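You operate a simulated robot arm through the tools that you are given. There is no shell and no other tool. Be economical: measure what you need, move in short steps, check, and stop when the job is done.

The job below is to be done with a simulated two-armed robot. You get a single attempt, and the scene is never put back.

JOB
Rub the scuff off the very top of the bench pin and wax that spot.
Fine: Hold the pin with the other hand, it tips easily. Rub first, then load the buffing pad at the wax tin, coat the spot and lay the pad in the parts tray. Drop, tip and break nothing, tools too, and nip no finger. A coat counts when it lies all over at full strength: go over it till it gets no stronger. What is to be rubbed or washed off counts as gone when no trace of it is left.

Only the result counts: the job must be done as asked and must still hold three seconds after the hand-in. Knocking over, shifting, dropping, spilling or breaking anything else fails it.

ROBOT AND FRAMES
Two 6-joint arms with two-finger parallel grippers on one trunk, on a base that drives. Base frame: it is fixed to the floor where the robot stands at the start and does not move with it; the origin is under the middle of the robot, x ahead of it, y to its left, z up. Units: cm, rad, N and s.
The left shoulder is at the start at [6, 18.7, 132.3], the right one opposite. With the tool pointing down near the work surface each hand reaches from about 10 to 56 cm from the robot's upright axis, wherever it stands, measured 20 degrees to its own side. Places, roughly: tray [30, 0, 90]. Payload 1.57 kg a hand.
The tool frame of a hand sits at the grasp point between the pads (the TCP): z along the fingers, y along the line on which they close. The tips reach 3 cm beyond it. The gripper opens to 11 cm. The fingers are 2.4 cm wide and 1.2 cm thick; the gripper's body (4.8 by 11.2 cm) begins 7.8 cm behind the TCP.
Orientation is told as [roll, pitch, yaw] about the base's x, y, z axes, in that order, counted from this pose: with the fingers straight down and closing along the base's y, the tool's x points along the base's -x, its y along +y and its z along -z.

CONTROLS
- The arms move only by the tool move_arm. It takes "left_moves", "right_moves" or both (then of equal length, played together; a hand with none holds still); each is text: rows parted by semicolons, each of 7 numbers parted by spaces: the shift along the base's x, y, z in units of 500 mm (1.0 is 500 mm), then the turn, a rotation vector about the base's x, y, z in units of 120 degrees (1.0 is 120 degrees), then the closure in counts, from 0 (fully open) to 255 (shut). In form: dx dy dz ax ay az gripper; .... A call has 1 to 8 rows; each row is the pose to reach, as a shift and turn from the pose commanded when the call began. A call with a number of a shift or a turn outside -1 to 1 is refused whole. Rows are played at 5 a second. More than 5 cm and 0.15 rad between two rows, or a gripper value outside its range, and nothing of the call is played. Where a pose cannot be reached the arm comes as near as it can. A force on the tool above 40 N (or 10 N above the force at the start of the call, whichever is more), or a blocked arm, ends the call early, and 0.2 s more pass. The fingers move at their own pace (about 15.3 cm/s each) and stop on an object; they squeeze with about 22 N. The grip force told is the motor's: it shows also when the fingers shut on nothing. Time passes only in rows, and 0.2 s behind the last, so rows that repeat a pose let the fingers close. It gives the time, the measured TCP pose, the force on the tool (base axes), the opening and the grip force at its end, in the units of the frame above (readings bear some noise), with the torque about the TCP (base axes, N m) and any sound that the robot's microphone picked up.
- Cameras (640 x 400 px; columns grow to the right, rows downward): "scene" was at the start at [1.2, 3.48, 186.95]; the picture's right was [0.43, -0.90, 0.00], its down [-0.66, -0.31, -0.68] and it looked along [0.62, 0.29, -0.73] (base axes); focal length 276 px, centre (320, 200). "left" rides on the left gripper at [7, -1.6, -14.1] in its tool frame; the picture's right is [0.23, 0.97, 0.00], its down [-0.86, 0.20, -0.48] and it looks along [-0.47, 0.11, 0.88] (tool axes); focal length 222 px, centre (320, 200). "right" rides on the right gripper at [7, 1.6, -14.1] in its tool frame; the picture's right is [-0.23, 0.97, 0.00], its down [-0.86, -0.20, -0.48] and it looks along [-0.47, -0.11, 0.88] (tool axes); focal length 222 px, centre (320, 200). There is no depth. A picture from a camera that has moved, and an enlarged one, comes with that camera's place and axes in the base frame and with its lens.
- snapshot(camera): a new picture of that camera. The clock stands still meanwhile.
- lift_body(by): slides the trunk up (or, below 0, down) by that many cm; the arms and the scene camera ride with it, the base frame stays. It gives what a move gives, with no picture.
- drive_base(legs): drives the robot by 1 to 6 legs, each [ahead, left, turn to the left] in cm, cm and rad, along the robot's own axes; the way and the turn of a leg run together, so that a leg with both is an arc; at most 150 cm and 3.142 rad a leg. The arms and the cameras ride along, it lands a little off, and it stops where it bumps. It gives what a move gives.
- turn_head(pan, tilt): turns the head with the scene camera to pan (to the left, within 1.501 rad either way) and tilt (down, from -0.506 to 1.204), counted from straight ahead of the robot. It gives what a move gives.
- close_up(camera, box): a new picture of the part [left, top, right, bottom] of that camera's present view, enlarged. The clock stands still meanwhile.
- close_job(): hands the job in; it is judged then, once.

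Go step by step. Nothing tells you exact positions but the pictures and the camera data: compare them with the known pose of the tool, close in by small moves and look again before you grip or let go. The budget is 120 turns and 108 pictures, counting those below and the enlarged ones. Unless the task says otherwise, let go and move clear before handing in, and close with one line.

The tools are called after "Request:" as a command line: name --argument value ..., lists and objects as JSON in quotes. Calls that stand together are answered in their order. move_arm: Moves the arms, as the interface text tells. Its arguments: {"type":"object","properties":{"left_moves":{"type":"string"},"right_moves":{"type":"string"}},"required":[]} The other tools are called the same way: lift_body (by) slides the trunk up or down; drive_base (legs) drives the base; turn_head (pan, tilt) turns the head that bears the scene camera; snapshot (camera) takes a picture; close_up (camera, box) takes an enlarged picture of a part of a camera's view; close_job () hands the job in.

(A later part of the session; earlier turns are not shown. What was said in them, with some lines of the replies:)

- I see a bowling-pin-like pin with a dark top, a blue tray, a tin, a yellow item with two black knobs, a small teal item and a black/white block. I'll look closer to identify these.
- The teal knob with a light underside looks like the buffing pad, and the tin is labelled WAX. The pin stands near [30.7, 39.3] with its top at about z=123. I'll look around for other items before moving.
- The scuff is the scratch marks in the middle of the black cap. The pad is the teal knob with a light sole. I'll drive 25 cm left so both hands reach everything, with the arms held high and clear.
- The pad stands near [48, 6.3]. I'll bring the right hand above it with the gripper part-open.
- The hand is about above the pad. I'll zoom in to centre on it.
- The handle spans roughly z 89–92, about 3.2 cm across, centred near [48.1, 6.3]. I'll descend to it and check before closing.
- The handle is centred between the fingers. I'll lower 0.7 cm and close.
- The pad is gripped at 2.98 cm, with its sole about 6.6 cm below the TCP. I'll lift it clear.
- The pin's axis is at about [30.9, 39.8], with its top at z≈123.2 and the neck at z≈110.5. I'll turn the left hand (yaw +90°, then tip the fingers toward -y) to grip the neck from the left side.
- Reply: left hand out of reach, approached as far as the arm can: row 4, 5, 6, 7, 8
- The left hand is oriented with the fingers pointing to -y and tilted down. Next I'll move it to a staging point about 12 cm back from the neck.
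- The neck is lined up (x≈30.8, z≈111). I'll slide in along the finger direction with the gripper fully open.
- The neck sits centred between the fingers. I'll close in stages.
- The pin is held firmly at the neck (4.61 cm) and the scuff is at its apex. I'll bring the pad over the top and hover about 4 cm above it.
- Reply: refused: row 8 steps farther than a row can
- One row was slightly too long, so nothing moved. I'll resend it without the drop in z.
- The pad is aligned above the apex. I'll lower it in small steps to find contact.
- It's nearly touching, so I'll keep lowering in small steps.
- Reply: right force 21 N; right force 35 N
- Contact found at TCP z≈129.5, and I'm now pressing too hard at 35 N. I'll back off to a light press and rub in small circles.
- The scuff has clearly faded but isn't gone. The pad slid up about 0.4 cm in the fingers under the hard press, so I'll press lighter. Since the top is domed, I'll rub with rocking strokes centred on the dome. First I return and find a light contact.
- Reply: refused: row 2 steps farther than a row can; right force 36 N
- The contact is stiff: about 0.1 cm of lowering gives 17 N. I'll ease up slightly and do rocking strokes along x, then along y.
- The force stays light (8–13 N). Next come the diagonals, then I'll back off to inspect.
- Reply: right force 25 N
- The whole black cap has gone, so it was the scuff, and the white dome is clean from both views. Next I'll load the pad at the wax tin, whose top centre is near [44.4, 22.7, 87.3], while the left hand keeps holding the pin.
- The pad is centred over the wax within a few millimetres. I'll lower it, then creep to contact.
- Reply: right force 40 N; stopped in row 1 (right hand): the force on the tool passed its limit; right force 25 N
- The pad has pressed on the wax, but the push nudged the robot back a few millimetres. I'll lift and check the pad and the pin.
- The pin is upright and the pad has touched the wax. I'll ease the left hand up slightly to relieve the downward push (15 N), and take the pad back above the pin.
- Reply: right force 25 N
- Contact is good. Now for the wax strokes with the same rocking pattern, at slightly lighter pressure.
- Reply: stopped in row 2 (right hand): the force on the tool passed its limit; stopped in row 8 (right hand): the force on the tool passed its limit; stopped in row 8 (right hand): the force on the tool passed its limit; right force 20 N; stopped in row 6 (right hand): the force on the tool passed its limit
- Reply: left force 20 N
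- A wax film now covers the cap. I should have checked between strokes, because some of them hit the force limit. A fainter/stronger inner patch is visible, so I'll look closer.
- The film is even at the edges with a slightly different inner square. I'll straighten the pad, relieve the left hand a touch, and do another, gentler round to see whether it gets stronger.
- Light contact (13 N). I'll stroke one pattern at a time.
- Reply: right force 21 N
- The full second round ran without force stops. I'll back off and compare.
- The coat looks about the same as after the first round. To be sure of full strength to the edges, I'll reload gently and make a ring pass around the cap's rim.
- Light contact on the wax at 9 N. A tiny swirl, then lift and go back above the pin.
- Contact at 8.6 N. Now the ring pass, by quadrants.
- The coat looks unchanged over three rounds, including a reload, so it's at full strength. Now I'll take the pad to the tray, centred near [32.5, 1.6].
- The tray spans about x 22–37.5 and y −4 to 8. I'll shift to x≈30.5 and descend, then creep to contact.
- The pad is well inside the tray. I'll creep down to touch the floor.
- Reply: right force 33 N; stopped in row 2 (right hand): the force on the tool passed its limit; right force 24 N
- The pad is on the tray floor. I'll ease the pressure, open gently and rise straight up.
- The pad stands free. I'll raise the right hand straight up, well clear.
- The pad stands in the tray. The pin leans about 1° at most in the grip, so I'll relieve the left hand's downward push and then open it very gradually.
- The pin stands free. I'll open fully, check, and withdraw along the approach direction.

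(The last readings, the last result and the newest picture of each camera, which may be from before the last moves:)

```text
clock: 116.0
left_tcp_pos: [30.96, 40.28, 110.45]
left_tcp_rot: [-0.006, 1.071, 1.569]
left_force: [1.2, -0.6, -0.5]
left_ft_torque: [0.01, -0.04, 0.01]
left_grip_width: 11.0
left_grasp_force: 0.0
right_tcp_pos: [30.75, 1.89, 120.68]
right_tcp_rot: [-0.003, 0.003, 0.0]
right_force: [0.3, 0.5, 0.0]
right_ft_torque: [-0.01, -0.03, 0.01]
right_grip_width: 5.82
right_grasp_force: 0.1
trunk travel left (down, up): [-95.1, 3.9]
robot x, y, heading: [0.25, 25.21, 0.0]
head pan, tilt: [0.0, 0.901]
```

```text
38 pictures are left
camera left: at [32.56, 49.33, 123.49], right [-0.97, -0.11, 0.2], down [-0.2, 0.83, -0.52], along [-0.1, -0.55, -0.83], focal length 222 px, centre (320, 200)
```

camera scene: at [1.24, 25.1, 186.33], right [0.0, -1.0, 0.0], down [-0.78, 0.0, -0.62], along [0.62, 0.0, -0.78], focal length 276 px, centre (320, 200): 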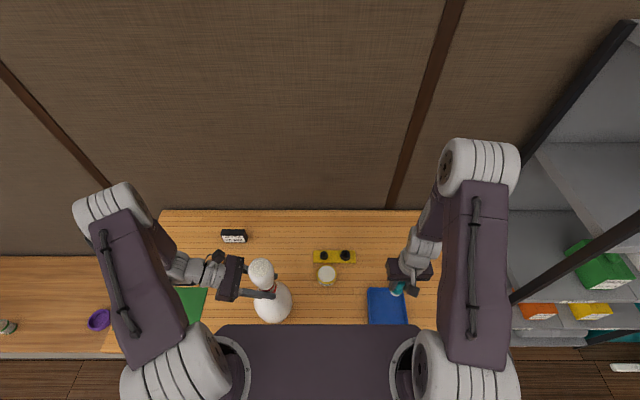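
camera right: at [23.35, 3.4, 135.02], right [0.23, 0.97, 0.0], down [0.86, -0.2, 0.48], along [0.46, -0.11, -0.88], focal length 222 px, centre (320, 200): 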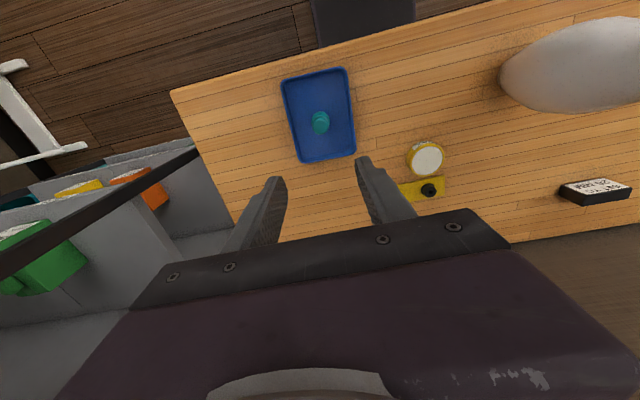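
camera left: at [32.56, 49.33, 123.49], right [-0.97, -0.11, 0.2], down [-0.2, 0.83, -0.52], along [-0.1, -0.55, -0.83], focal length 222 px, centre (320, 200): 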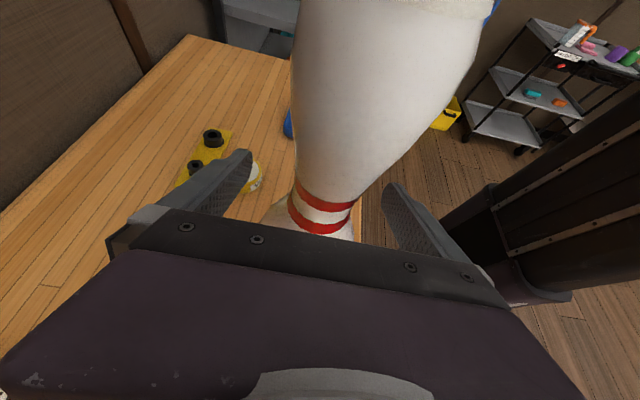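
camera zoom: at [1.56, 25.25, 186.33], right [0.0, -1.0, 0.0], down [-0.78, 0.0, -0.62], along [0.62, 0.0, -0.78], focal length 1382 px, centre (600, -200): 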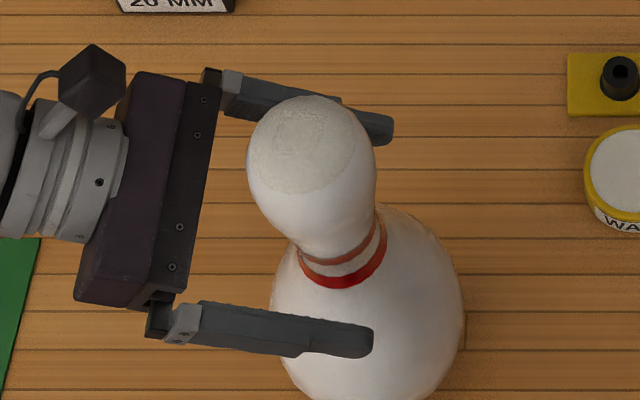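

The pin stands upright and both fingers are clear of it. I'll withdraw the left hand along its own axis.

Request:
move_arm --left_moves "0 0.035 0.018 0 0 0 0; 0 0.08 0.042 0 0 0 0; 0 0.133 0.07 0 0 0 0; 0 0.186 0.098 0 0 0 0; 0 0.24 0.127 0 0 0 0; 0 0.28 0.16 0 0 0 0; 0 0.28 0.16 0 0 0 0"

Request:
snapshot --camera "scene"

Request:
close_up --camera "scene" --box '[224, 245, 304, 325]'

Request:
snapshot --camera "left"

```text
clock: 117.6
left_tcp_pos: [31.34, 54.33, 118.89]
left_tcp_rot: [-0.006, 1.069, 1.569]
left_force: [0.3, -0.4, -0.4]
left_ft_torque: [0.0, -0.01, 0.02]
left_grip_width: 10.98
left_grasp_force: 0.1
right_tcp_pos: [30.71, 1.74, 120.75]
right_tcp_rot: [-0.002, 0.003, 0.002]
right_force: [-0.3, 0.9, -0.5]
right_ft_torque: [0.0, 0.06, 0.01]
right_grip_width: 5.82
right_grasp_force: 0.0
trunk travel left (down, up): [-95.1, 3.9]
robot x, y, heading: [-0.09, 25.32, 0.002]
head pan, tilt: [0.0, 0.901]
```

```text
37 pictures are left
camera scene: at [1.57, 25.21, 186.33], right [0.0, -1.0, 0.0], down [-0.78, 0.0, -0.62], along [0.62, 0.0, -0.78], focal length 276 px, centre (320, 200)
```

scene: 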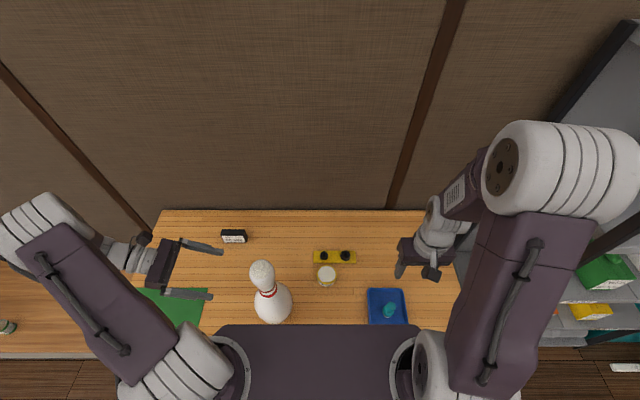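

```text
5.00 times, centred on (264, 285) of scene
camera zoom: at [1.57, 25.21, 186.33], right [0.0, -1.0, 0.0], down [-0.78, 0.0, -0.62], along [0.62, 0.0, -0.78], focal length 1382 px, centre (600, -225)
```

zoom: 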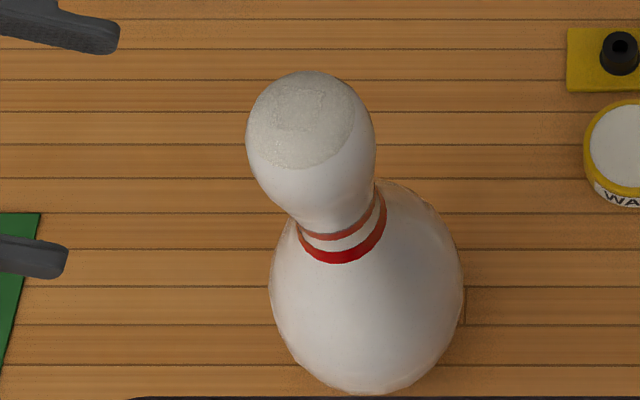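

```text
35 pictures are left
camera left: at [32.77, 63.42, 131.69], right [-0.97, -0.11, 0.2], down [-0.2, 0.83, -0.52], along [-0.11, -0.55, -0.83], focal length 222 px, centre (320, 200)
```

left: 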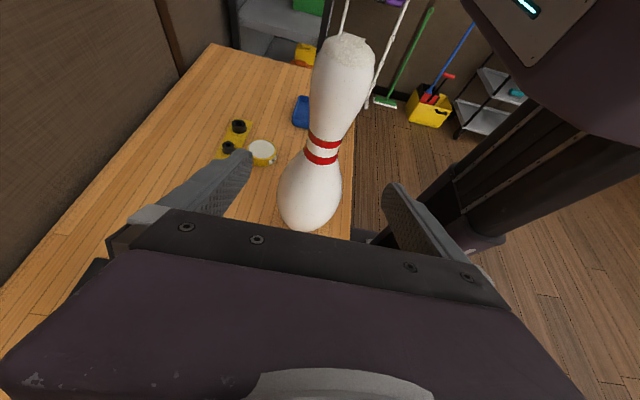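

Everything stands well. One last look at the coat from the left camera and at the pad in the tray.

Request:
close_up --camera "left" --box '[300, 25, 388, 80]'

Request:
close_up --camera "scene" --box '[350, 280, 430, 330]'

```text
7.27 times, centred on (344, 52) of left
camera zoom: at [32.77, 63.42, 131.69], right [-0.97, -0.11, 0.2], down [-0.2, 0.83, -0.52], along [-0.11, -0.55, -0.83], focal length 1615 px, centre (146, 1273)
```

zoom: 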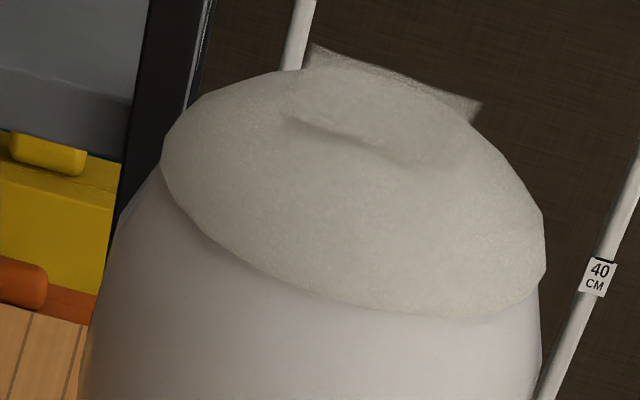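

```text
8.00 times, centred on (390, 305) of scene
camera zoom: at [1.57, 25.21, 186.33], right [0.0, -1.0, 0.0], down [-0.78, 0.0, -0.62], along [0.62, 0.0, -0.78], focal length 2210 px, centre (-240, -640)
```

zoom: 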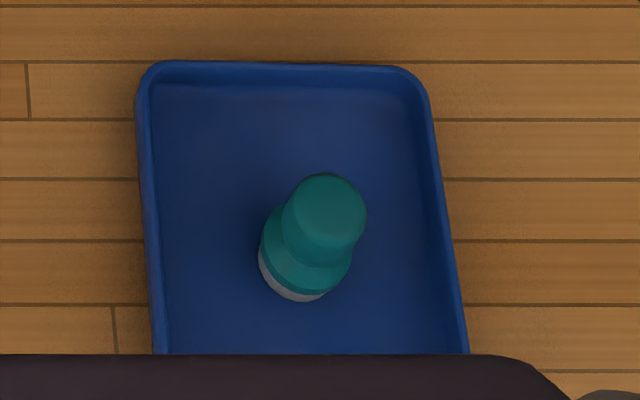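

The cap is fully coated with no gaps, the pad stands in the tray, the pin is upright and both hands are clear, so I'm handing in.

Request:
close_job

```text
The job is handed in.
```

I rubbed the scuff off the top of the pin and no trace showed afterwards. The spot is now waxed edge to edge, and the coat looked no stronger after three rounds, one of them with a freshly loaded pad. The pad is standing in the parts tray and the pin is upright, a few millimetres at most from where it stood; both hands are clear and nothing tipped or fell.
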